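You operate a simulated robot arm through the tools that you are given. There is no shell and no other tool. Be economical: measure what you need, move in short steps, check, and stop when the job is done.

The job below is to be done with a simulated robot arm. You get a single attempt, and the scene is never put back.

JOB
Swap the split gasket for the blue one, seat the cover and nip the red and blue bolts.
Fine: the split gasket goes into the rinse tray.

Only the result counts: the job must be done as asked and must still hold three seconds after the hand-in. Knocking over, shifting, dropping, spilling or breaking anything else fails it. A push-on lid holds only when it is set on centred and level and pressed home; a screw cap is set on level and turned clockwise until tight.

ROBOT AND FRAMES
A 7-joint arm with a two-finger parallel gripper, fixed in place. Base frame: the origin is at the foot of the arm, x ahead of it, y to its left, z up. Units: m, degrees, N and s.
With the tool pointing down near the work surface it reaches from about 0.24 to 0.62 m from the base axis. Its first joint turns from -66.0 to 66.0 degrees. Payload 2.6 kg.
The tool frame sits at the grasp point between the pads (the TCP): z along the fingers, y along the line on which they close. The tips reach 0.03 m beyond it. The gripper opens to 0.094 m. The fingers are 0.028 m wide and 0.01 m thick; the gripper's body (0.05 by 0.096 m) begins 0.055 m behind the TCP.
Orientation is that of the tool frame in the base frame, as [roll, pitch, yaw] about the fixed x, y, z axes, in that order (R = Rz(yaw) Ry(pitch) Rx(roll)). With the fingers straight down and closing along the base's y, the tool's x points along the base's -x, its y along +y and its z along -z.

CONTROLS
- The arm moves only by the tool nudge_tool. Its argument "motion" is one flat list of numbers, 7 for each row, row after row: the gripper command, from -1 (shut) to 1 (fully open), values between in proportion, then the shift along the tool's x, y, z in units of 20 mm (1.0 is 20 mm), then the turn, a rotation vector about the tool's x, y, z in units of 5 degrees (1.0 is 5 degrees). In form: [claw, dx, dy, dz, wx, wy, wz, claw, dx, dy, dz, wx, wy, wz, ...]. A call has 1 to 8 rows; each row shifts and turns the commanded pose from where the row before left it, along the tool's axes as they then stand. A call with a number of a shift or a turn outside -1 to 1 is refused whole. Each row takes 0.2 s and may step no farther than 0.05 m and 8.6 degrees from the row before; otherwise, or with a gripper value out of range, the whole call is refused. Where a pose cannot be reached the arm comes as near as it can. A force on the tool above 40 N (or 10 N above the force at the start of the call, whichever is more), or a blocked arm, ends the call early, and 0.2 s more pass. Each finger travels about 0.072 m/s and halts on what it meets, pressing with about 26 N; the grip force reading is that of the motor and also rises with nothing between the fingers. The clock runs only during rows and for 0.2 s after the last one: add rows that do not move to give the fingers time. The reply holds the time, the measured pose of the TCP, the force on the tool along the base axes, the opening and the grip force, in the units named above and with some noise, with the torque about the TCP (base axes, N m) and any sound that the robot's microphone picked up, and new pictures: "views" is both (left out), scene, wrist or none.
- Cameras (640 x 400 px; columns grow to the right, rows downward): "scene" is fixed at [0.0337, 0.4435, 0.5491]; the picture's right is [-0.74, -0.67, 0.00], its down [-0.49, 0.54, -0.68] and it looks along [0.46, -0.50, -0.73] (base axes); focal length 219 px, centre (320, 200). "wrist" rides on the gripper at [0.076, 0.014, -0.102] in the tool frame; the picture's right is [-0.18, 0.98, 0.00], its down [-0.75, -0.14, -0.64] and it looks along [-0.63, -0.12, 0.77] (tool axes); focal length 243 px, centre (320, 200). There is no depth. A picture from a camera that has moved, and an enlarged one, comes with that camera's place and axes in the base frame and with its lens.
- zoom(camera, box): a new picture of the part [left, top, right, bottom] of that camera's present view, enlarged. No time passes.
- close_job(): hands the job in; it is judged then, once.

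Work in short steps. Places have to be worked out from the pictures, the camera data and where the tool is seen: move nearer, look again, correct. Check each grasp and each placing, and mend what went wrong. You have 120 turns and 200 pictures in all, those below and enlarged ones among them. Open the gripper and draw the arm clear of the work before you hand the job in, unless the task says otherwise; then end with one line.

The tools are called after "Emit:" by a JSON object that holds its "op" and its "data". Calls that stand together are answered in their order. nudge_tool: Moves the arm, as the interface text tells. Its arguments: {"type":"object","properties":{"motion":{"type":"array","items":{"type":"number"}},"views":{"type":"string","enum":["both","scene","wrist","none"]}},"required":["motion"]} The other tools are called the same way: zoom (camera, box) takes an enlarged picture of a part of a camera's view; close_job () hands the job in.

At the start:

```text
time: 0.0
tcp_pos: [0.3818, 0.0871, 0.3461]
tool_rot: [-180.0, 0.0, -180.0]
force: [0.8, -0.3, 0.9]
wrist_torque: [0.01, 0.01, 0.01]
grip_width: 0.094
grip_force: 0.1
```

scene: 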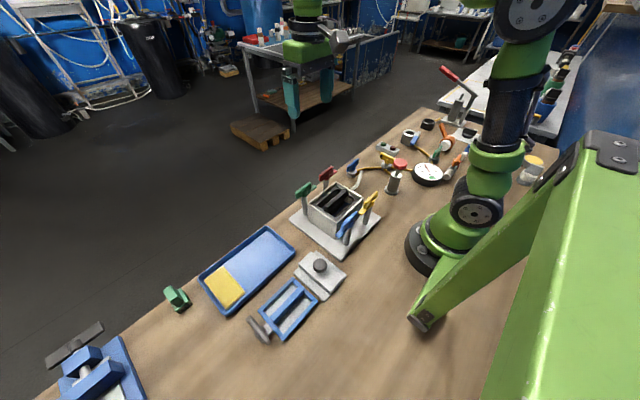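
wrist: 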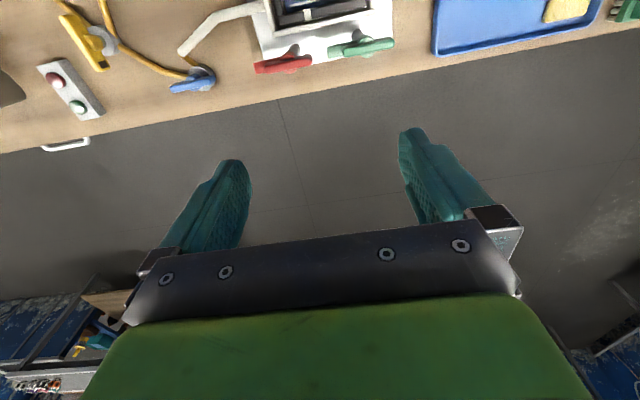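

I start with enlarged views of the work area to identify the parts.

Emit:
{"op": "zoom", "data": {"camera": "scene", "box": [270, 140, 400, 270]}}

Emit:
{"op": "zoom", "data": {"camera": "scene", "box": [190, 210, 360, 350]}}

Emit:
{"op": "zoom", "data": {"camera": "scene", "box": [370, 90, 570, 220]}}

```text
3.08 times, centred on (335, 205) of scene
camera zoom: at [0.0337, 0.4435, 0.5491], right [-0.74, -0.67, 0.0], down [-0.49, 0.54, -0.68], along [0.46, -0.5, -0.73], focal length 674 px, centre (274, 185)
```

zoom: 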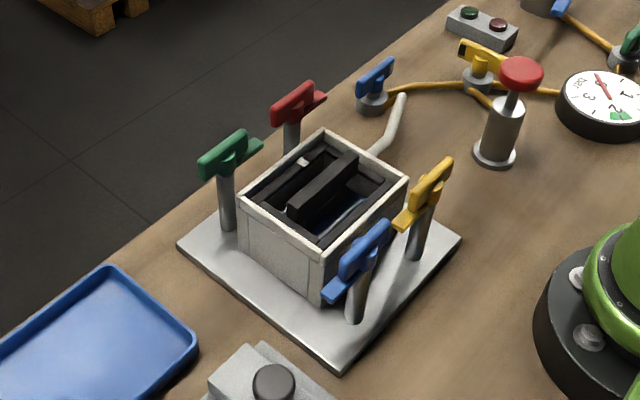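

```text
2.86 times, centred on (275, 280) of scene
camera zoom: at [0.0337, 0.4435, 0.5491], right [-0.74, -0.67, 0.0], down [-0.49, 0.54, -0.68], along [0.46, -0.5, -0.73], focal length 626 px, centre (449, -29)
```

zoom: 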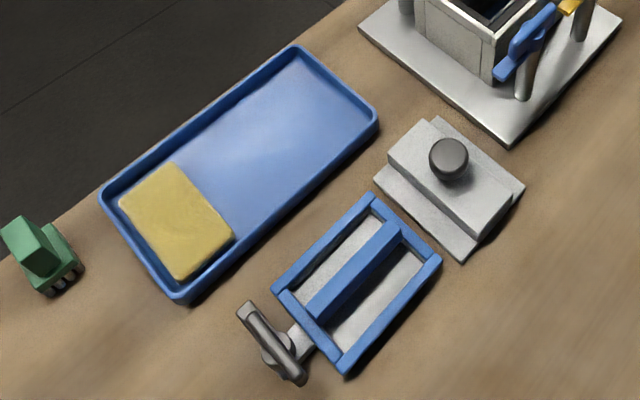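

```text
3.08 times, centred on (470, 155) of scene
camera zoom: at [0.0337, 0.4435, 0.5491], right [-0.74, -0.67, 0.0], down [-0.49, 0.54, -0.68], along [0.46, -0.5, -0.73], focal length 674 px, centre (-142, 338)
```

zoom: 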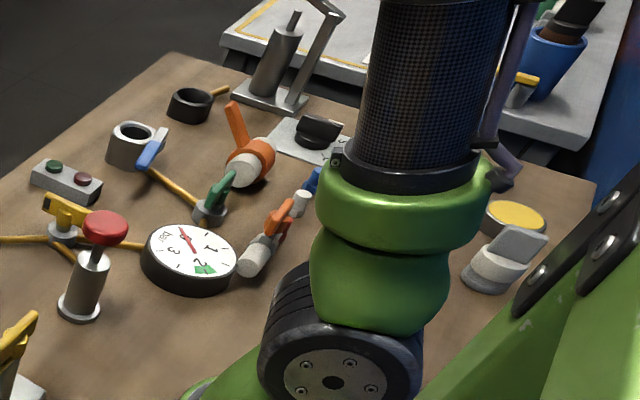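

The parts: the housing sits at about (0.29, 0.09), with T-bolts at its four corners. The cover is near (0.195, 0.265), the blue gasket near (0.198, 0.371) and the tray's free area near (0.35, 0.345). The gasket bars run along y, so I turn the tool 90° to close along x.

Emit:
{"op": "nudge_tool", "data": {"motion": [1, 0, 0, 0, 0, 0, 1, 1, 0, 0, 0, 0, 0, 1, 1, 0, 0, 0, 0, 0, 1, 1, 0, 0, 0, 0, 0, 1, 1, 0, 0, 0, 0, 0, 1, 1, 0, 0, 0, 0, 0, 1, 1, 0, 0, 0, 0, 0, 1, 1, 0, 0, 0, 0, 0, 1], "views": "none"}}

Emit:
{"op": "nudge_tool", "data": {"motion": [1, 0, 0, 0, 0, 0, 1, 1, 0, 0, 0, 0, 0, 1, 1, 0, 0, 0, 0, 0, 1, 1, 0, 0, 0, 0, 0, 1, 1, 0, 0, 0, 0, 0, 1, 1, 0, 0, 0, 0, 0, 1, 1, 0, 0, 0, 0, 0, 1, 1, 0, 0, 0, 0, 0, 1], "views": "none"}}

Emit:
{"op": "nudge_tool", "data": {"motion": [1, 0, 0, 0, 0, 0, 1, 1, 0, 0, 0, 0, 0, 1, 1, 1, -1, 1, 0, 0, 0, 1, 1, -1, 1, 0, 0, 0, 1, 1, -1, 1, 0, 0, 0, 1, 1, -1, 0, 0, 0, 0, 1, 1, 0, 0, 0, 0, 0, 1, 1, 0, 0, 0, 0, 0]}}

```text
time: 1.8
tcp_pos: [0.3815, 0.0872, 0.3465]
tool_rot: [-180.0, 0.0, 139.9]
force: [0.2, 0.2, 0.1]
wrist_torque: [0.0, 0.01, 0.0]
grip_width: 0.0942
grip_force: 0.1
```

```text
time: 3.6
tcp_pos: [0.3798, 0.0863, 0.3472]
tool_rot: [-179.9, 0.0, 100.0]
force: [-0.5, -0.7, -0.3]
wrist_torque: [0.01, 0.01, 0.01]
grip_width: 0.0939
grip_force: 0.1
```

```text
time: 5.4
tcp_pos: [0.3008, 0.2073, 0.2875]
tool_rot: [-180.0, 0.0, 89.8]
force: [-0.3, 0.5, -0.3]
wrist_torque: [-0.01, -0.02, -0.02]
grip_width: 0.094
grip_force: 0.0
camera wrist: at [0.316, 0.2838, 0.3893], right [0.98, -0.19, 0.0], down [-0.14, -0.75, 0.64], along [-0.12, -0.63, -0.77], focal length 243 px, centre (320, 200)
```

scene: 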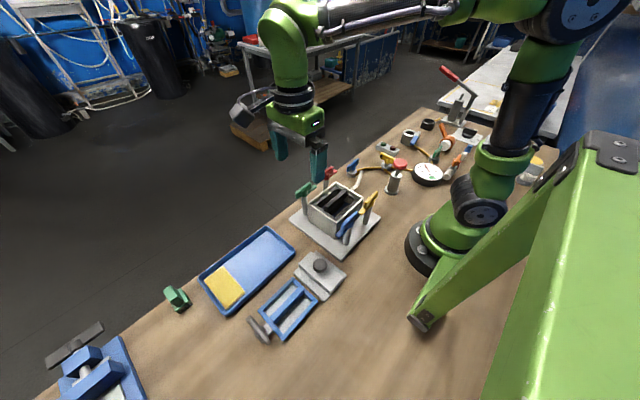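
wrist: 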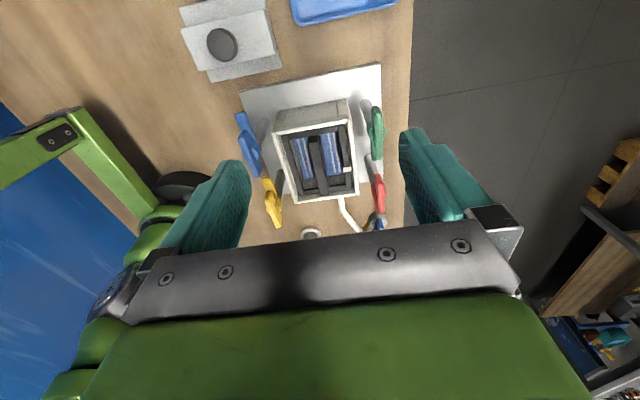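

Good view of the housing; I enlarge it.

Emit:
{"op": "zoom", "data": {"camera": "wrist", "box": [220, 55, 420, 245]}}

Emit:
{"op": "zoom", "data": {"camera": "wrist", "box": [170, 0, 410, 100]}}

```text
2.11 times, centred on (320, 150) of wrist
camera zoom: at [0.316, 0.2838, 0.3893], right [0.98, -0.19, 0.0], down [-0.14, -0.75, 0.64], along [-0.12, -0.63, -0.77], focal length 511 px, centre (320, 305)
```

zoom: 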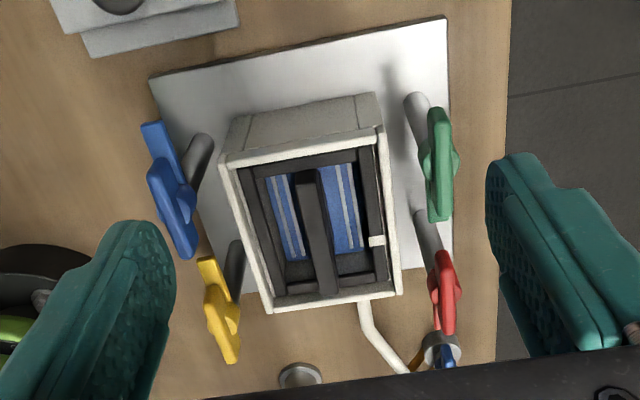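

```text
2.67 times, centred on (290, 50) of wrist
camera zoom: at [0.316, 0.2838, 0.3893], right [0.98, -0.19, 0.0], down [-0.14, -0.75, 0.64], along [-0.12, -0.63, -0.77], focal length 647 px, centre (400, 600)
```

zoom: 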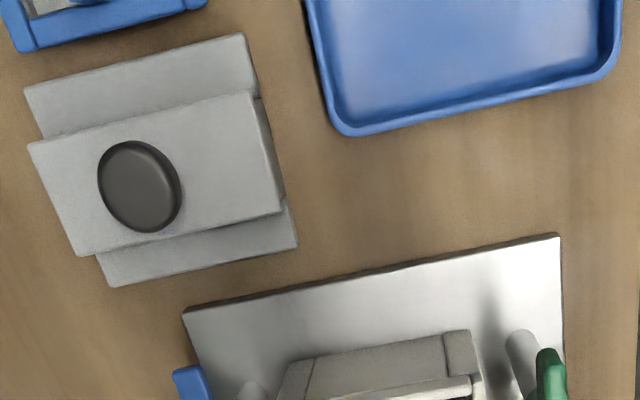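

The housing rim works out near z≈0.09 and centred at (0.281, 0.100), and the split gasket has a raised bar along y. I move above it with a smaller opening and look again.

Emit:
{"op": "nudge_tool", "data": {"motion": [0.2, -1, -0.2, 0.8, 0, 0, 0, 0.2, -1, -0.2, 0.8, 0, 0, 0, 0.2, -1, -0.2, 0.8, 0, 0, 0, 0.2, -1, -0.2, 0.8, 0, 0, 0, 0.2, -1, -0.2, 0.8, 0, 0, 0, -0.1, -0.35, 0, 0.4, 0, 0, 0, -0.1, 0, 0, 0, 0, 0, 0]}}

```text
time: 7.0
tcp_pos: [0.281, 0.0998, 0.1984]
tool_rot: [-180.0, 0.0, 90.1]
force: [0.3, 0.1, 0.6]
wrist_torque: [0.0, 0.0, 0.02]
grip_width: 0.0421
grip_force: 0.0
camera wrist: at [0.2956, 0.1757, 0.3017], right [0.98, -0.18, 0.0], down [-0.14, -0.75, 0.64], along [-0.12, -0.63, -0.77], focal length 243 px, centre (320, 200)
```

scene: 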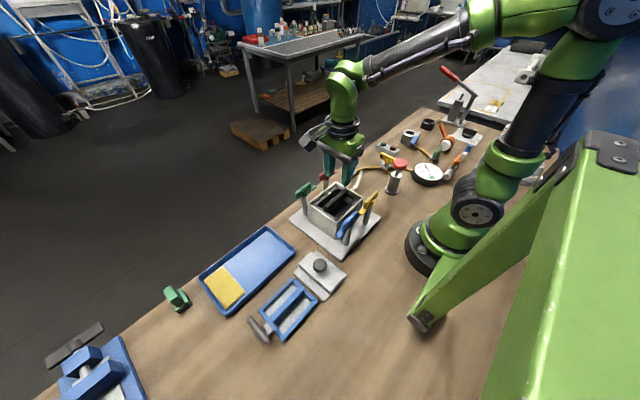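
wrist: 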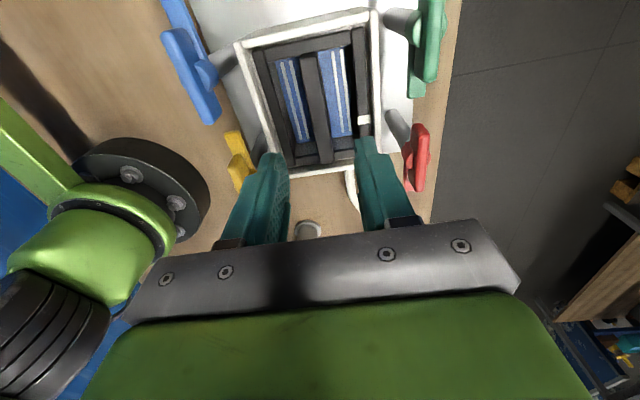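

Emit:
{"op": "zoom", "data": {"camera": "wrist", "box": [150, 0, 450, 190]}}

Emit:
{"op": "zoom", "data": {"camera": "scene", "box": [290, 140, 390, 240]}}

```text
2.11 times, centred on (300, 95) of wrist
camera zoom: at [0.2956, 0.1757, 0.3017], right [0.98, -0.18, 0.0], down [-0.14, -0.75, 0.64], along [-0.12, -0.63, -0.77], focal length 511 px, centre (362, 421)
```

zoom: 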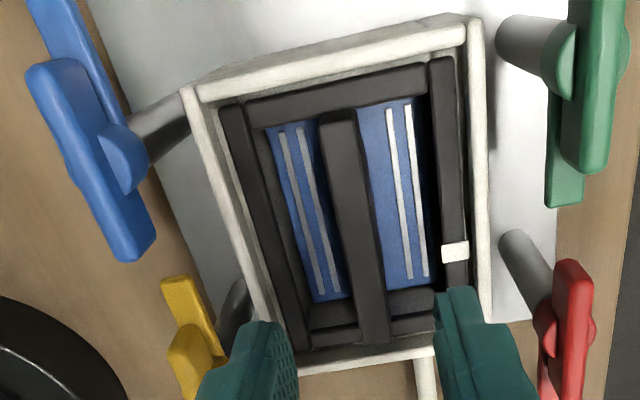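

```text
4.00 times, centred on (340, 190) of scene
camera zoom: at [0.0337, 0.4435, 0.5491], right [-0.74, -0.67, 0.0], down [-0.49, 0.54, -0.68], along [0.46, -0.5, -0.73], focal length 876 px, centre (240, 240)
```

zoom: 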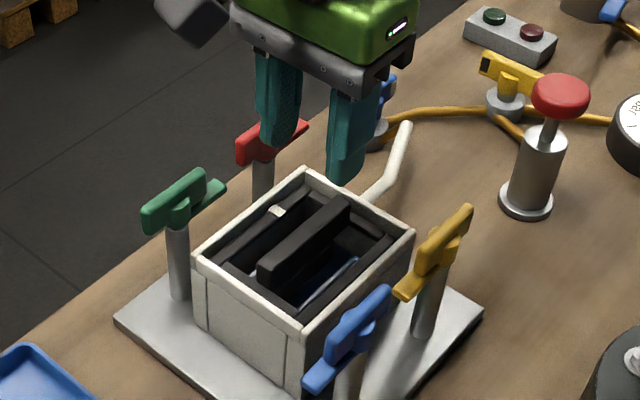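

The bar is centred at about (0.279, 0.097), is about 14 mm wide, and its top is near rim level. I descend with the fingers straddling it and check.

Emit:
{"op": "nudge_tool", "data": {"motion": [-0.1, 0, 0, 1, 0, 0, 0, -0.1, 0, 0, 1, 0, 0, 0, -0.1, -0.1, 0, 1, 0, 0, 0, -0.1, 0, 0, 0.9, 0, 0, 0, -0.1, 0, 0, 0.7, 0, 0, 0]}}

Emit:
{"op": "zoom", "data": {"camera": "scene", "box": [290, 140, 390, 240]}}

Emit:
{"op": "zoom", "data": {"camera": "wrist", "box": [150, 0, 450, 190]}}

```text
time: 8.2
tcp_pos: [0.2801, 0.0977, 0.1064]
tool_rot: [180.0, -0.1, 90.0]
force: [0.5, -0.4, 0.0]
wrist_torque: [0.01, 0.0, 0.03]
grip_width: 0.0425
grip_force: 0.0
camera wrist: at [0.2957, 0.1739, 0.2099], right [0.98, -0.19, 0.0], down [-0.14, -0.75, 0.64], along [-0.12, -0.63, -0.77], focal length 243 px, centre (320, 200)
```

scene: 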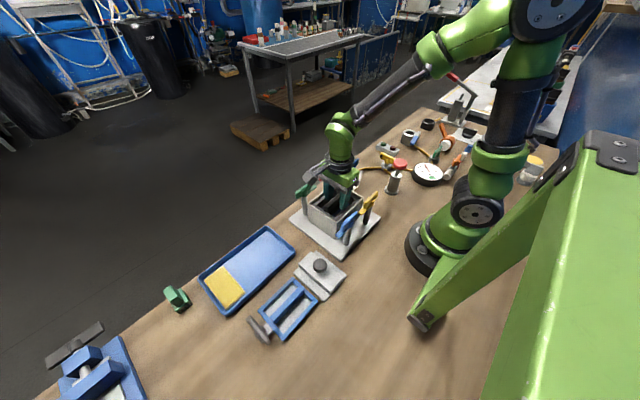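
wrist: 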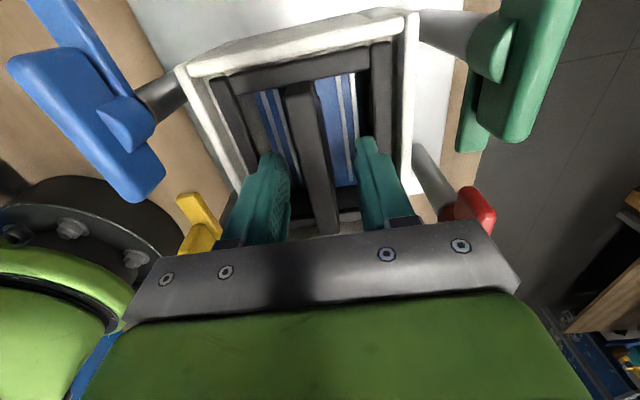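

```text
4.00 times, centred on (340, 190) of scene
camera zoom: at [0.0337, 0.4435, 0.5491], right [-0.74, -0.67, 0.0], down [-0.49, 0.54, -0.68], along [0.46, -0.5, -0.73], focal length 876 px, centre (240, 240)
```

zoom: 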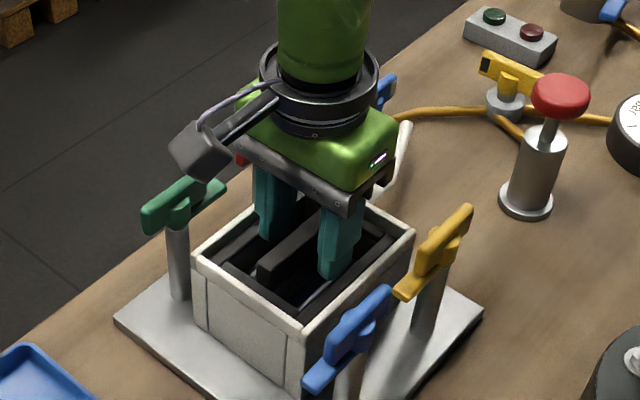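

```text
2.11 times, centred on (300, 95) of wrist
camera zoom: at [0.2957, 0.1739, 0.2099], right [0.98, -0.19, 0.0], down [-0.14, -0.75, 0.64], along [-0.12, -0.63, -0.77], focal length 511 px, centre (362, 421)
```

zoom: 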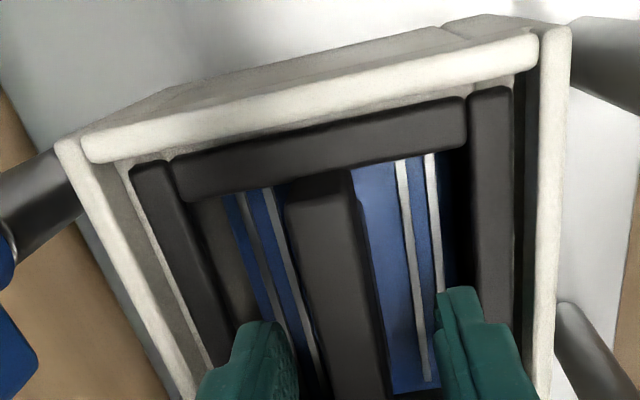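

Triangulating puts the bar top near z≈0.10, so the tips at 0.076 already overlap it well. I close.

Emit:
{"op": "nudge_tool", "data": {"motion": [-0.1, 0, 0, 0.2, 0, 0, 0, -1, 0, 0, 0, 0, 0, 0, -1, 0, 0, 0, 0, 0, 0, -1, 0, 0, 0, 0, 0, 0]}}

Emit:
{"op": "zoom", "data": {"camera": "scene", "box": [290, 140, 390, 240]}}

```text
time: 9.2
tcp_pos: [0.2816, 0.0979, 0.1032]
tool_rot: [180.0, 0.0, 90.0]
force: [-0.4, 0.4, 0.2]
wrist_torque: [0.04, -0.05, 0.02]
grip_width: 0.0174
grip_force: 26.0
camera wrist: at [0.2956, 0.1741, 0.2056], right [0.98, -0.18, 0.0], down [-0.14, -0.75, 0.64], along [-0.12, -0.63, -0.77], focal length 243 px, centre (320, 200)
```

scene: 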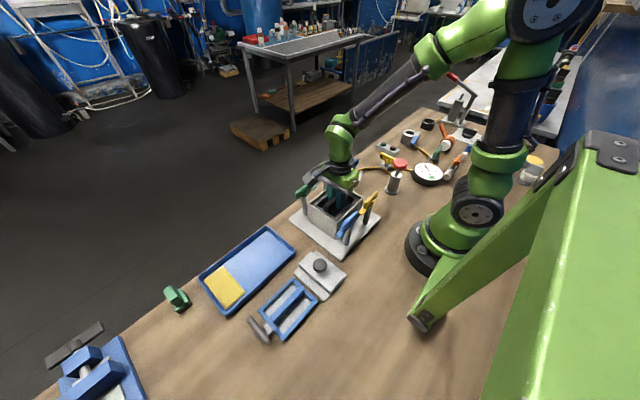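
wrist: 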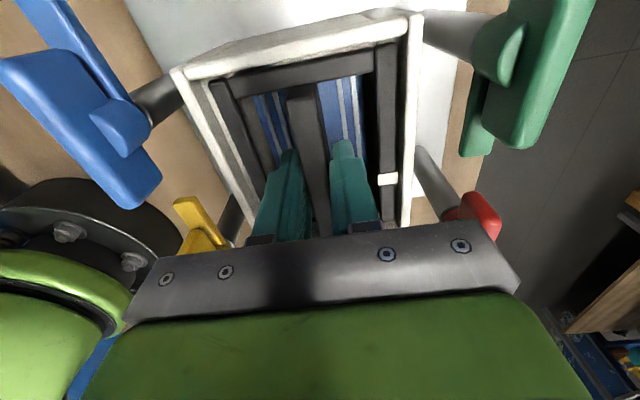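

```text
4.00 times, centred on (340, 190) of scene
camera zoom: at [0.0337, 0.4435, 0.5491], right [-0.74, -0.67, 0.0], down [-0.49, 0.54, -0.68], along [0.46, -0.5, -0.73], focal length 876 px, centre (240, 240)
```

zoom: 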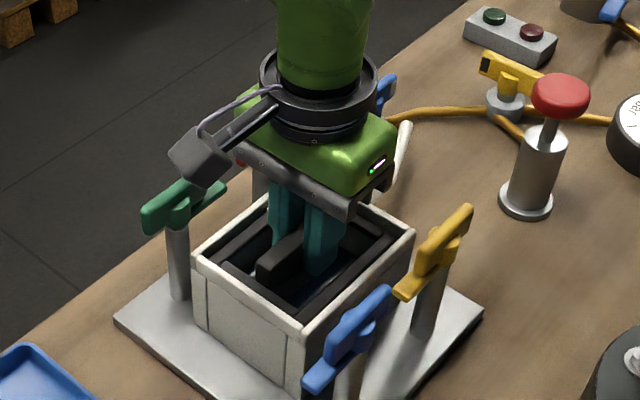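

Gripped at a width of 17 mm. I lift straight up and check.

Emit:
{"op": "nudge_tool", "data": {"motion": [-1, 0, 0, -0.5, 0, 0, 0, -1, 0, 0, -0.5, 0, 0, 0, -1, 0, 0, -1, 0, 0, 0, -1, 0, 0, -1, 0, 0, 0, -1, 0, 0, -1, 0, 0, 0, -1, 0, 0, -1, 0, 0, 0]}}

Emit:
{"op": "zoom", "data": {"camera": "scene", "box": [290, 120, 390, 240]}}

```text
time: 10.6
tcp_pos: [0.2799, 0.0987, 0.2026]
tool_rot: [180.0, -0.1, 89.9]
force: [-0.5, -0.6, -0.6]
wrist_torque: [-0.01, -0.01, 0.01]
grip_width: 0.0174
grip_force: 26.4
camera wrist: at [0.295, 0.1743, 0.3052], right [0.98, -0.18, 0.0], down [-0.14, -0.75, 0.64], along [-0.12, -0.63, -0.77], focal length 243 px, centre (320, 200)
```

scene: 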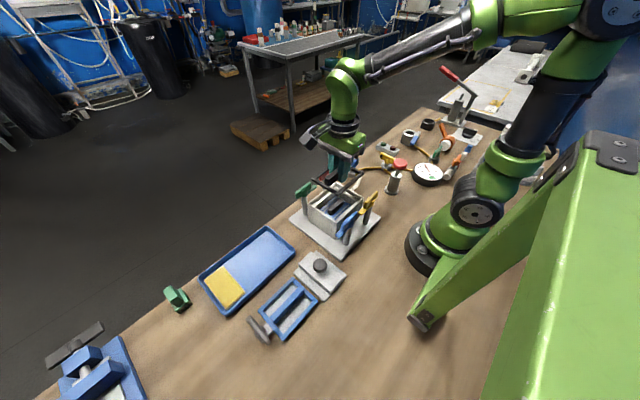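
wrist: 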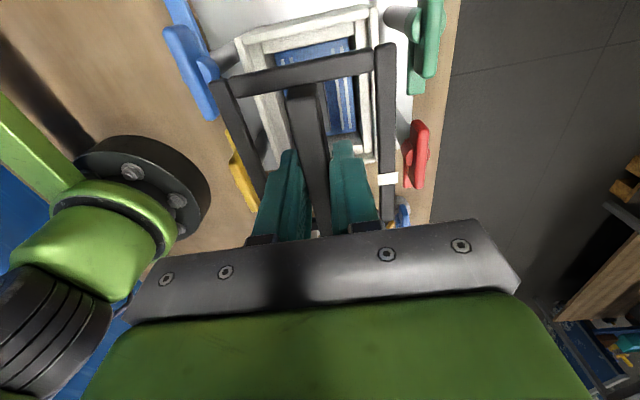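

```text
3.33 times, centred on (340, 180) of scene
camera zoom: at [0.0337, 0.4435, 0.5491], right [-0.74, -0.67, 0.0], down [-0.49, 0.54, -0.68], along [0.46, -0.5, -0.73], focal length 730 px, centre (253, 267)
```

zoom: 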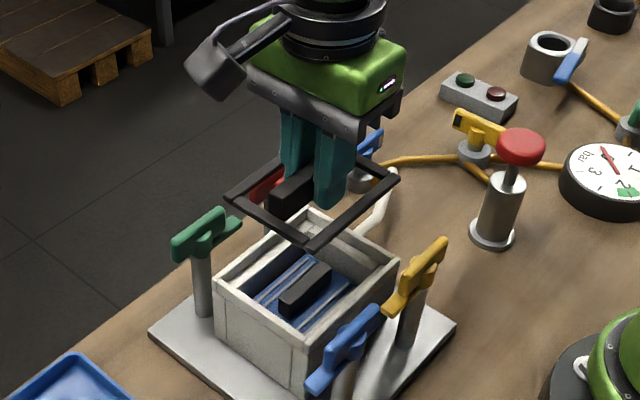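

The old gasket came out whole. I carry it over to the free part of the tray at (0.348, 0.345).

Emit:
{"op": "nudge_tool", "data": {"motion": [-1, 0, 0, -1, 0, 0, 0, -1, 1, 0.2, 0, 0, 0, 0, -1, 1, 0.2, 0, 0, 0, 0, -1, 1, 0.3, 0, 0, 0, 0, -1, 1, 0.3, 0, 0, 0, 0, -1, 1, 0.3, 0, 0, 0, 0, -1, 1, 0.3, 0, 0, 0, 0, -1, 1, 0.3, 0, 0, 0, 0], "views": "none"}}

Emit:
{"op": "nudge_tool", "data": {"motion": [-1, 1, 0.3, 0, 0, 0, 0, -1, 1, 0.3, 0.5, 0, 0, 0, -1, 1, 0.3, 0.5, 0, 0, 0, -1, 1, 0.3, 1, 0, 0, 0, -1, 1, 0.3, 1, 0, 0, 0, -1, 0.2, 0.3, 1, 0, 0, 0, -1, 0, 0, 0, 0, 0, 0]}}

Emit:
{"op": "zoom", "data": {"camera": "scene", "box": [180, 180, 340, 320]}}

```text
time: 12.4
tcp_pos: [0.3188, 0.2386, 0.2229]
tool_rot: [-180.0, 0.1, 89.9]
force: [-0.4, -0.7, -0.5]
wrist_torque: [-0.01, -0.01, -0.04]
grip_width: 0.0178
grip_force: 26.1
```

```text
time: 14.0
tcp_pos: [0.3554, 0.3422, 0.1419]
tool_rot: [-180.0, 0.0, 90.1]
force: [0.2, 0.6, -0.9]
wrist_torque: [0.0, -0.02, 0.01]
grip_width: 0.0176
grip_force: 25.8
camera wrist: at [0.3702, 0.418, 0.2449], right [0.98, -0.18, 0.0], down [-0.14, -0.75, 0.64], along [-0.12, -0.63, -0.77], focal length 243 px, centre (320, 200)
```

scene: 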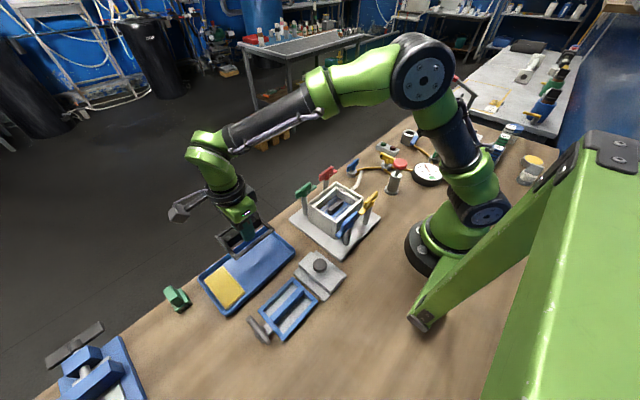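
wrist: 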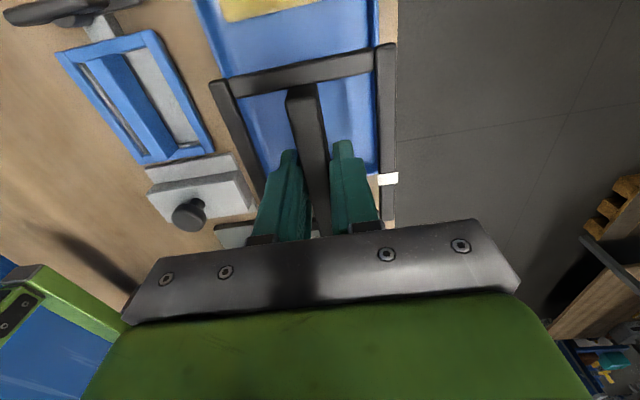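

```text
2.86 times, centred on (260, 250) of scene
camera zoom: at [0.0337, 0.4435, 0.5491], right [-0.74, -0.67, 0.0], down [-0.49, 0.54, -0.68], along [0.46, -0.5, -0.73], focal length 626 px, centre (491, 57)
```

zoom: 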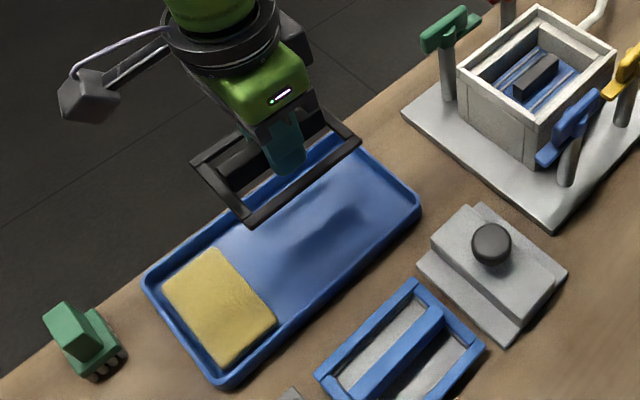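

I shift x by −10 mm to centre over the tray and lower partway.

Emit:
{"op": "nudge_tool", "data": {"motion": [-1, 0.1, -0.5, 0.8, 0, 0, 0, -1, 0.1, 0, 0.9, 0, 0, 0, -1, 0, 0, 0.9, 0, 0, 0, -1, 0, 0, 0.6, 0, 0, 0], "views": "none"}}

Emit:
{"op": "zoom", "data": {"camera": "scene", "box": [180, 180, 340, 320]}}

Emit:
{"op": "zoom", "data": {"camera": "wrist", "box": [120, 0, 450, 200]}}

```text
time: 15.0
tcp_pos: [0.3449, 0.3456, 0.0786]
tool_rot: [-179.9, 0.0, 90.0]
force: [-0.9, 0.1, -1.2]
wrist_torque: [-0.01, 0.02, 0.03]
grip_width: 0.0174
grip_force: 26.0
```

```text
2.86 times, centred on (260, 250) of scene
camera zoom: at [0.0337, 0.4435, 0.5491], right [-0.74, -0.67, 0.0], down [-0.49, 0.54, -0.68], along [0.46, -0.5, -0.73], focal length 626 px, centre (491, 57)
```

zoom: 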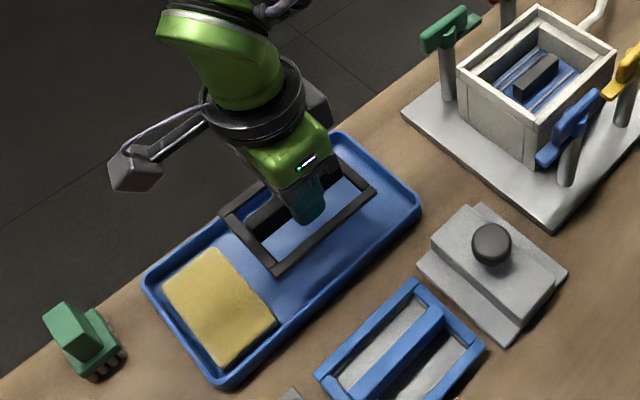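

```text
1.94 times, centred on (285, 100) of wrist
camera zoom: at [0.3603, 0.4217, 0.1809], right [0.98, -0.18, 0.0], down [-0.14, -0.75, 0.64], along [-0.12, -0.63, -0.77], focal length 470 px, centre (388, 394)
```

zoom: 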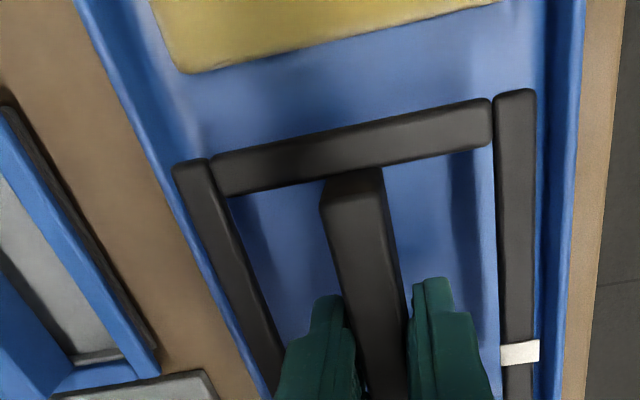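

Centred on the tray. I lower further in small steps, watching the force.

Emit:
{"op": "nudge_tool", "data": {"motion": [-1, 0, 0, 0.6, 0, 0, 0, -1, 0, 0, 0.5, 0, 0, 0, -1, 0, 0, 0.2, 0, 0, 0], "views": "none"}}

Emit:
{"op": "zoom", "data": {"camera": "scene", "box": [210, 190, 310, 290]}}

```text
time: 15.8
tcp_pos: [0.3458, 0.3467, 0.0513]
tool_rot: [-180.0, 0.0, 90.0]
force: [0.0, -0.4, -0.3]
wrist_torque: [0.0, -0.02, 0.01]
grip_width: 0.0176
grip_force: 25.7
```

```text
4.00 times, centred on (260, 240) of scene
camera zoom: at [0.0337, 0.4435, 0.5491], right [-0.74, -0.67, 0.0], down [-0.49, 0.54, -0.68], along [0.46, -0.5, -0.73], focal length 876 px, centre (560, 40)
```

zoom: 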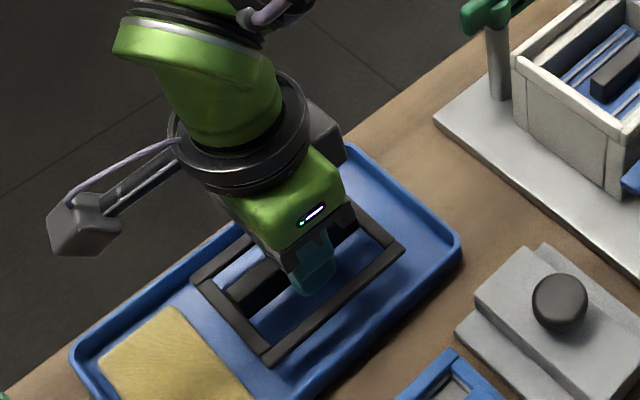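

Nearly down; small steps until contact.

Emit:
{"op": "nudge_tool", "data": {"motion": [-1, 0, 0, 0.25, 0, 0, 0, -1, 0, 0, 0.15, 0, 0, 0], "views": "none"}}

Emit:
{"op": "nudge_tool", "data": {"motion": [-1, 0, 0, 0.15, 0, 0, 0, -1, 0, 0, 0, 0, 0, 0], "views": "none"}}

Emit:
{"op": "zoom", "data": {"camera": "scene", "box": [210, 190, 310, 290]}}

```text
time: 16.4
tcp_pos: [0.3462, 0.3462, 0.0456]
tool_rot: [180.0, -0.1, 90.0]
force: [0.3, 0.2, -0.5]
wrist_torque: [-0.02, 0.0, 0.01]
grip_width: 0.0179
grip_force: 25.8
```

```text
time: 17.0
tcp_pos: [0.3454, 0.346, 0.0421]
tool_rot: [180.0, 0.0, 90.0]
force: [-0.1, 0.3, -0.7]
wrist_torque: [-0.04, 0.0, -0.01]
grip_width: 0.0176
grip_force: 25.8
```

```text
4.00 times, centred on (260, 240) of scene
camera zoom: at [0.0337, 0.4435, 0.5491], right [-0.74, -0.67, 0.0], down [-0.49, 0.54, -0.68], along [0.46, -0.5, -0.73], focal length 876 px, centre (560, 40)
```

zoom: 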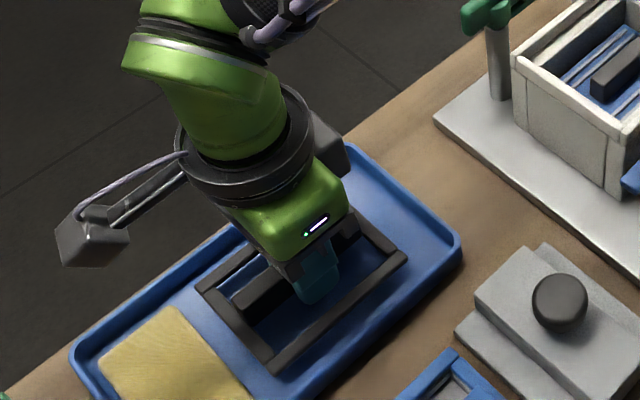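

Emit:
{"op": "nudge_tool", "data": {"motion": [-1, 0, 0, 0.15, 0, 0, 0, -1, 0, 0, 0, 0, 0, 0], "views": "none"}}

Emit:
{"op": "nudge_tool", "data": {"motion": [-1, 0, 0, 0.15, 0, 0, 0, -1, 0, 0, 0, 0, 0, 0], "views": "none"}}

Emit:
{"op": "zoom", "data": {"camera": "scene", "box": [210, 190, 310, 290]}}

```text
time: 17.6
tcp_pos: [0.3443, 0.3467, 0.0378]
tool_rot: [-180.0, 0.0, 90.0]
force: [0.6, -0.2, 0.1]
wrist_torque: [-0.03, 0.05, -0.01]
grip_width: 0.0177
grip_force: 26.1
```

```text
time: 18.2
tcp_pos: [0.3446, 0.3462, 0.0353]
tool_rot: [179.9, 0.0, 90.0]
force: [-0.1, 0.1, -0.8]
wrist_torque: [-0.04, -0.01, 0.02]
grip_width: 0.0176
grip_force: 25.8
```

```text
4.00 times, centred on (260, 240) of scene
camera zoom: at [0.0337, 0.4435, 0.5491], right [-0.74, -0.67, 0.0], down [-0.49, 0.54, -0.68], along [0.46, -0.5, -0.73], focal length 876 px, centre (560, 40)
```

zoom: 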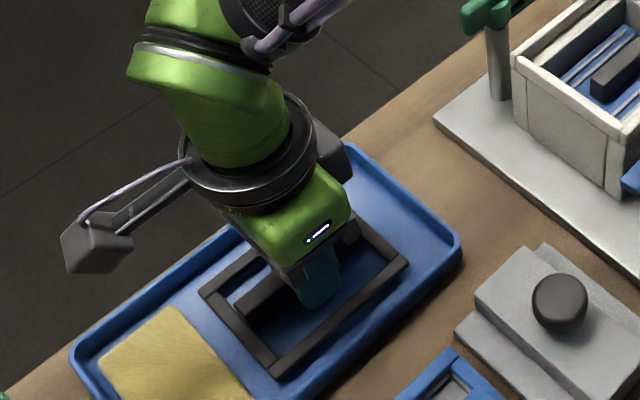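

Emit:
{"op": "nudge_tool", "data": {"motion": [-1, 0, 0, 0.1, 0, 0, 0, -1, 0, 0, 0, 0, 0, 0]}}

```text
time: 18.8
tcp_pos: [0.3456, 0.3454, 0.0349]
tool_rot: [-180.0, 0.0, 90.0]
force: [-3.2, -3.8, 7.2]
wrist_torque: [-0.04, 0.08, 0.07]
grip_width: 0.0176
grip_force: 25.7
camera wrist: at [0.3598, 0.4218, 0.1369], right [0.98, -0.18, 0.0], down [-0.14, -0.75, 0.64], along [-0.12, -0.63, -0.77], focal length 243 px, centre (320, 200)
```

scene: 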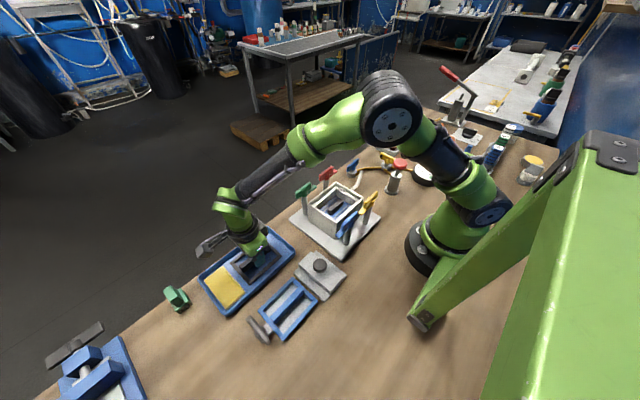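
wrist: 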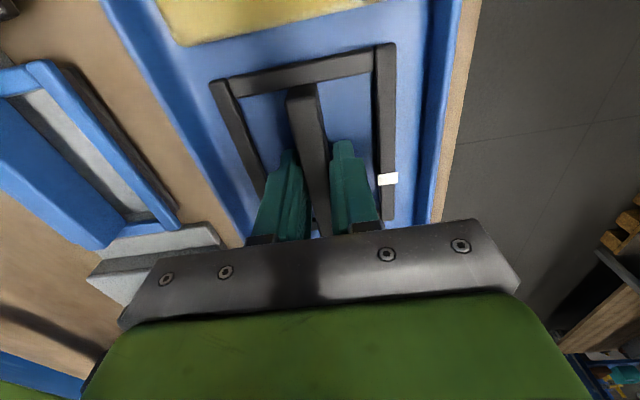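

Contact at 7 N: it rests on the tray floor. I release with a limited opening and rise.

Emit:
{"op": "nudge_tool", "data": {"motion": [-0.3, 0, 0, 0, 0, 0, 0, -0.3, 0, 0, 0, 0, 0, 0, -0.3, 0, 0, -1, 0, 0, 0, -0.3, 0, 0, -1, 0, 0, 0, -0.3, 0, 0, -1, 0, 0, 0, -0.3, 0, 0, -1, 0, 0, 0, -0.3, 0, 0, -1, 0, 0, 0, -0.1, 0, 0, -1, 0, 0, 0]}}

Emit:
{"op": "zoom", "data": {"camera": "scene", "box": [180, 180, 340, 340]}}

```text
time: 20.6
tcp_pos: [0.345, 0.3451, 0.1529]
tool_rot: [-179.9, 0.0, 89.9]
force: [0.8, -0.8, 0.2]
wrist_torque: [-0.01, 0.01, 0.0]
grip_width: 0.0423
grip_force: 0.1
camera wrist: at [0.3604, 0.4216, 0.2566], right [0.98, -0.18, 0.0], down [-0.14, -0.75, 0.64], along [-0.12, -0.63, -0.77], focal length 243 px, centre (320, 200)
```

scene: 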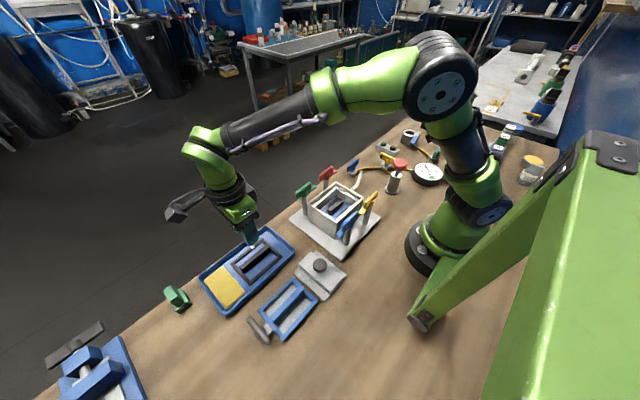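
wrist: 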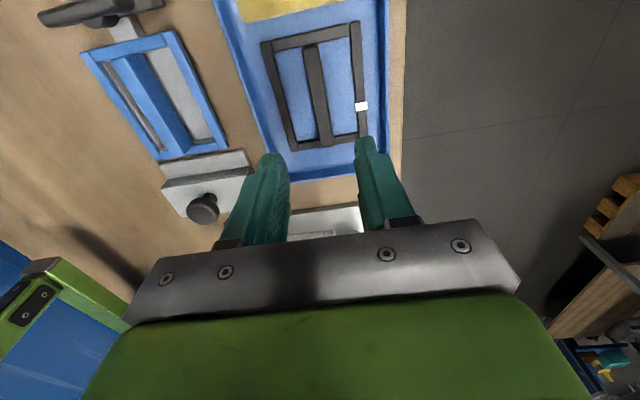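

```text
2.50 times, centred on (260, 260) of scene
camera zoom: at [0.0337, 0.4435, 0.5491], right [-0.74, -0.67, 0.0], down [-0.49, 0.54, -0.68], along [0.46, -0.5, -0.73], focal length 548 px, centre (470, 50)
```

zoom: 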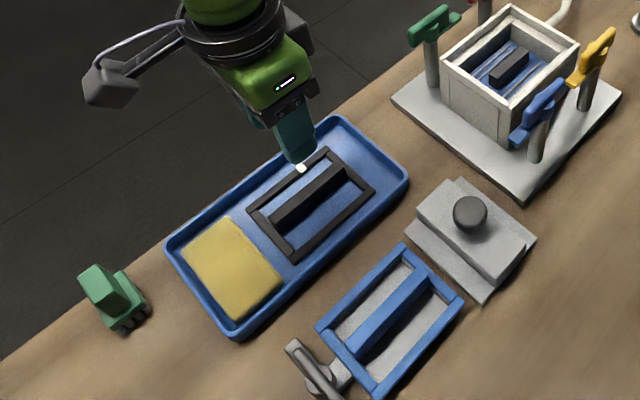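

The split gasket is in the tray. I go above the blue gasket at about (0.198, 0.371) for a close look.

Emit:
{"op": "nudge_tool", "data": {"motion": [-0.1, 0, -0.5, -1, 0, 0, 0, -0.1, 0.2, -1, -0.5, 0, 0, 0, -0.1, 0.2, -1, 0, 0, 0, 0, -0.1, 0.2, -1, 0, 0, 0, 0, -0.1, 0.2, -1, 0, 0, 0, 0, -0.1, 0.2, -1, 0, 0, 0, 0, -0.1, 0.2, -1, 0, 0, 0, 0, -0.1, 0.1, -0.75, 0, 0, 0, 0]}}

Emit:
{"op": "zoom", "data": {"camera": "wrist", "box": [150, 0, 470, 200]}}

Emit:
{"op": "zoom", "data": {"camera": "scene", "box": [230, 240, 360, 360]}}

```text
time: 22.4
tcp_pos: [0.1998, 0.3706, 0.1831]
tool_rot: [-180.0, 0.0, 90.0]
force: [-0.8, -0.8, -0.5]
wrist_torque: [0.0, -0.01, -0.04]
grip_width: 0.0423
grip_force: 0.1
camera wrist: at [0.2143, 0.448, 0.2861], right [0.98, -0.18, 0.0], down [-0.14, -0.75, 0.64], along [-0.12, -0.63, -0.77], focal length 243 px, centre (320, 200)
```

scene: 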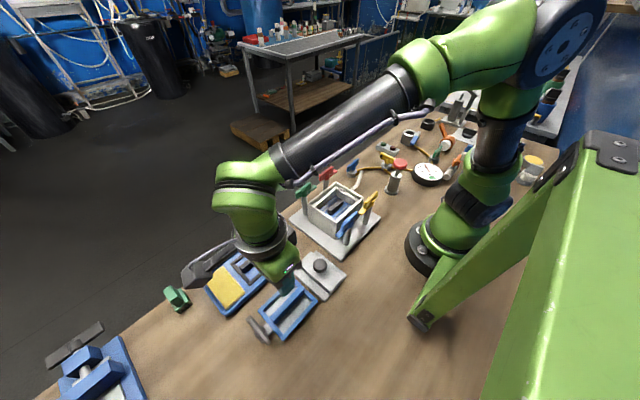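
wrist: 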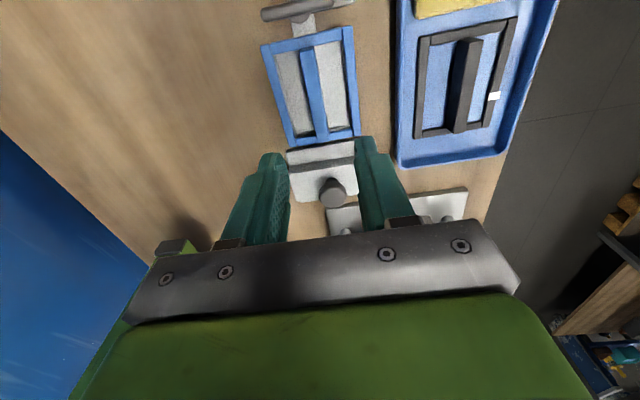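

```text
2.00 times, centred on (310, 100) of wrist
camera zoom: at [0.2143, 0.448, 0.2861], right [0.98, -0.18, 0.0], down [-0.14, -0.75, 0.64], along [-0.12, -0.63, -0.77], focal length 485 px, centre (340, 400)
```

zoom: 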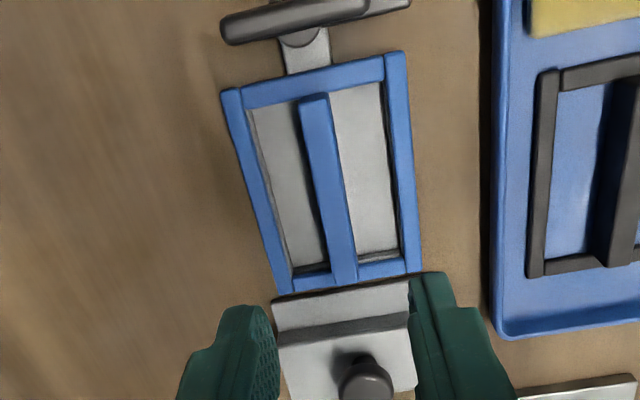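

```text
3.33 times, centred on (295, 300) of scene
camera zoom: at [0.0337, 0.4435, 0.5491], right [-0.74, -0.67, 0.0], down [-0.49, 0.54, -0.68], along [0.46, -0.5, -0.73], focal length 730 px, centre (403, -133)
```

zoom: 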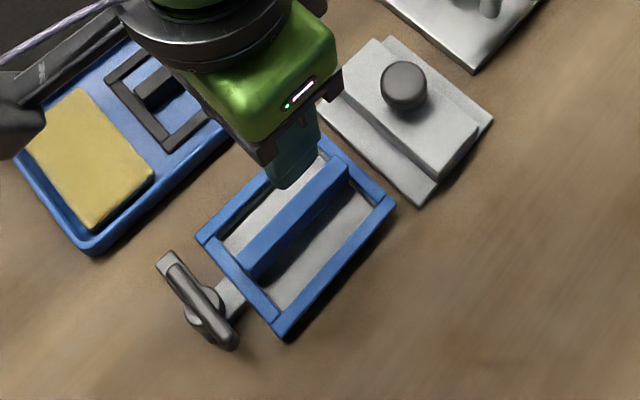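

The blue gasket's centre is about (0.196, 0.371), on a small grey stand plate with a T-handle beyond its +y end. I descend over the bar.

Emit:
{"op": "nudge_tool", "data": {"motion": [-0.1, 0, -0.2, 1, 0, 0, 0, -0.1, 0, 0, 1, 0, 0, 0, -0.1, 0, 0, 1, 0, 0, 0, -0.1, 0, 0, 1, 0, 0, 0, -0.1, 0, 0, 1, 0, 0, 0, -0.1, 0, 0, 0.9, 0, 0, 0, -0.1, 0, 0, 0.3, 0, 0, 0]}}

Emit:
{"op": "zoom", "data": {"camera": "wrist", "box": [150, 0, 470, 240]}}

Emit:
{"op": "zoom", "data": {"camera": "scene", "box": [230, 240, 360, 360]}}

```text
time: 24.0
tcp_pos: [0.1964, 0.373, 0.0609]
tool_rot: [180.0, -0.1, 90.0]
force: [0.3, -0.3, 0.2]
wrist_torque: [0.0, -0.01, 0.0]
grip_width: 0.0424
grip_force: 0.0
camera wrist: at [0.2106, 0.4484, 0.1623], right [0.98, -0.18, 0.0], down [-0.14, -0.75, 0.64], along [-0.12, -0.63, -0.77], focal length 243 px, centre (320, 200)
```

scene: 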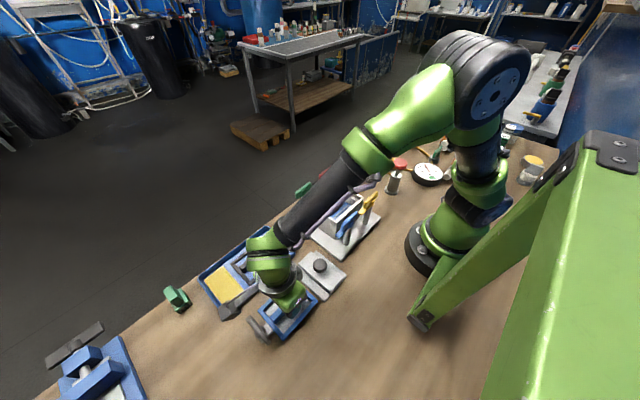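
wrist: 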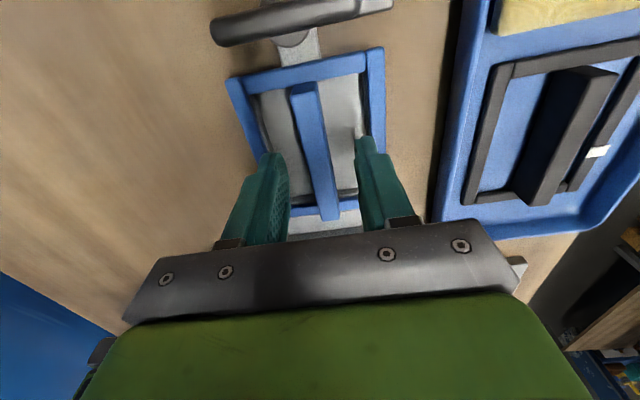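

```text
1.67 times, centred on (310, 120) of wrist
camera zoom: at [0.2106, 0.4484, 0.1623], right [0.98, -0.18, 0.0], down [-0.14, -0.75, 0.64], along [-0.12, -0.63, -0.77], focal length 404 px, centre (337, 333)
```

zoom: 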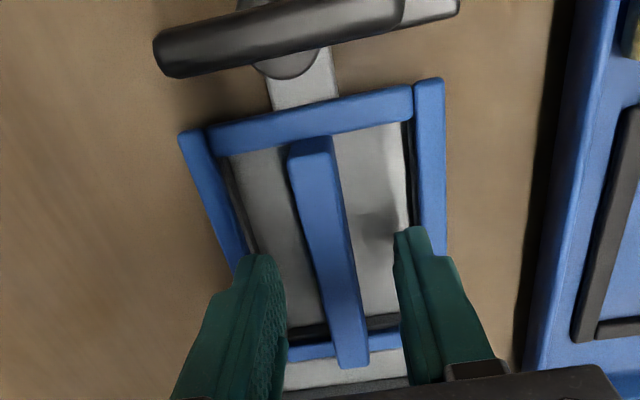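

```text
3.33 times, centred on (295, 300) of scene
camera zoom: at [0.0337, 0.4435, 0.5491], right [-0.74, -0.67, 0.0], down [-0.49, 0.54, -0.68], along [0.46, -0.5, -0.73], focal length 730 px, centre (403, -133)
```

zoom: 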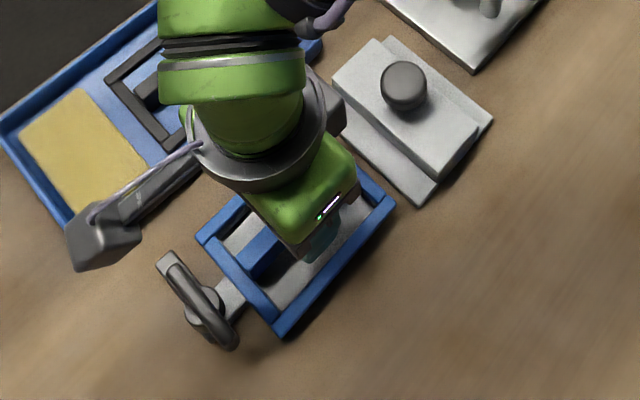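

Aligned around the bar. I go down in small steps to just above the stand plate.

Emit:
{"op": "nudge_tool", "data": {"motion": [-0.1, -0.1, 0, 0.3, 0, 0, 0, -0.1, 0, 0, 0.3, 0, 0, 0, -0.1, 0, 0, 0, 0, 0, 0]}}

Emit:
{"op": "zoom", "data": {"camera": "wrist", "box": [190, 40, 430, 220]}}

```text
time: 24.8
tcp_pos: [0.1967, 0.3711, 0.0479]
tool_rot: [179.9, 0.0, 90.1]
force: [0.2, 0.0, 0.7]
wrist_torque: [0.0, 0.01, 0.0]
grip_width: 0.0424
grip_force: 0.0
camera wrist: at [0.211, 0.4465, 0.1504], right [0.98, -0.18, 0.0], down [-0.14, -0.75, 0.64], along [-0.12, -0.63, -0.77], focal length 243 px, centre (320, 200)
```

scene: 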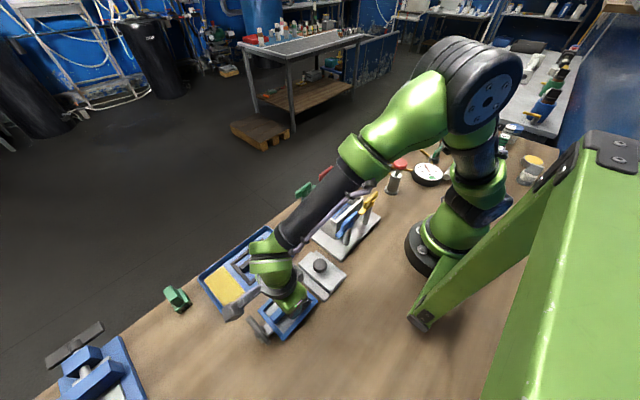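
wrist: 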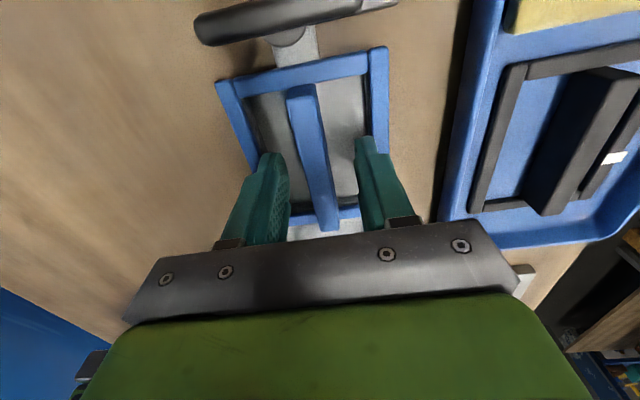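

```text
2.22 times, centred on (310, 130) of wrist
camera zoom: at [0.211, 0.4465, 0.1504], right [0.98, -0.18, 0.0], down [-0.14, -0.75, 0.64], along [-0.12, -0.63, -0.77], focal length 539 px, centre (342, 356)
```

zoom: 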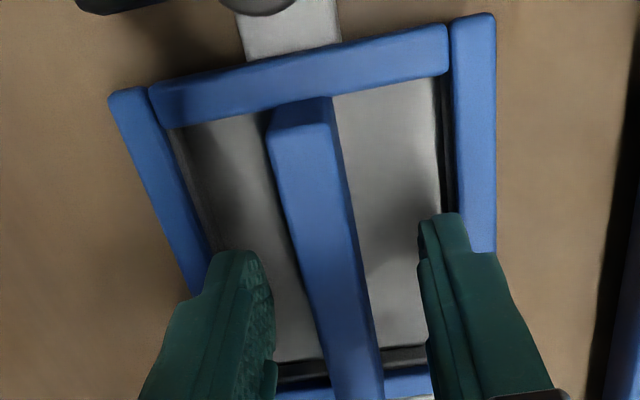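

Emit:
{"op": "nudge_tool", "data": {"motion": [-0.1, 0, 0, 0.2, 0, 0, 0, -0.1, 0, 0, 0.1, 0, 0, 0], "views": "wrist"}}

```text
time: 25.4
tcp_pos: [0.1964, 0.3697, 0.0395]
tool_rot: [179.9, 0.0, 90.0]
force: [-0.6, -0.2, 0.1]
wrist_torque: [-0.01, 0.0, 0.01]
grip_width: 0.0423
grip_force: 0.2
camera wrist: at [0.2108, 0.4464, 0.1441], right [0.98, -0.18, 0.0], down [-0.14, -0.75, 0.64], along [-0.12, -0.63, -0.77], focal length 243 px, centre (320, 200)
```

wrist: 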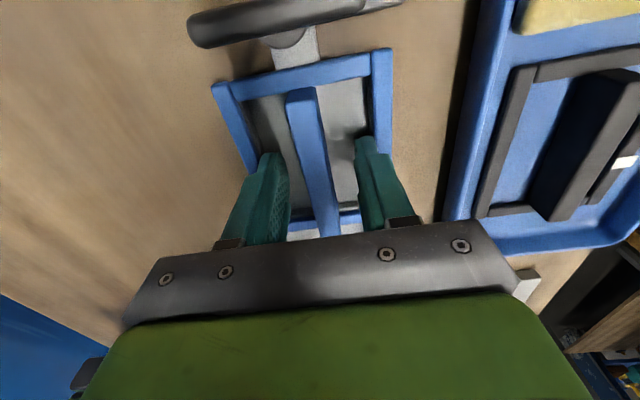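

Depth now nearly matches the first grasp; I close.

Emit:
{"op": "nudge_tool", "data": {"motion": [-0.1, 0, 0, 0.1, 0, 0, 0, -1, 0, 0, 0, 0, 0, 0, -1, 0, 0, 0, 0, 0, 0, -1, 0, 0, 0, 0, 0, 0], "views": "wrist"}}

```text
time: 26.4
tcp_pos: [0.1958, 0.3704, 0.0388]
tool_rot: [180.0, 0.0, 90.0]
force: [0.1, 0.8, 0.0]
wrist_torque: [0.03, 0.0, -0.01]
grip_width: 0.0176
grip_force: 25.5
camera wrist: at [0.2108, 0.4464, 0.1423], right [0.98, -0.18, 0.0], down [-0.14, -0.75, 0.64], along [-0.12, -0.63, -0.77], focal length 243 px, centre (320, 200)
```

wrist: 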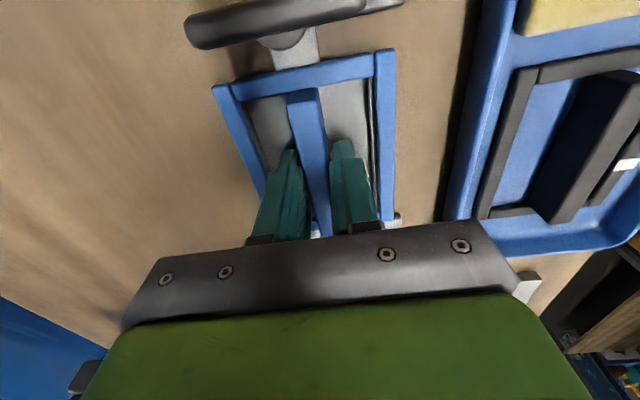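

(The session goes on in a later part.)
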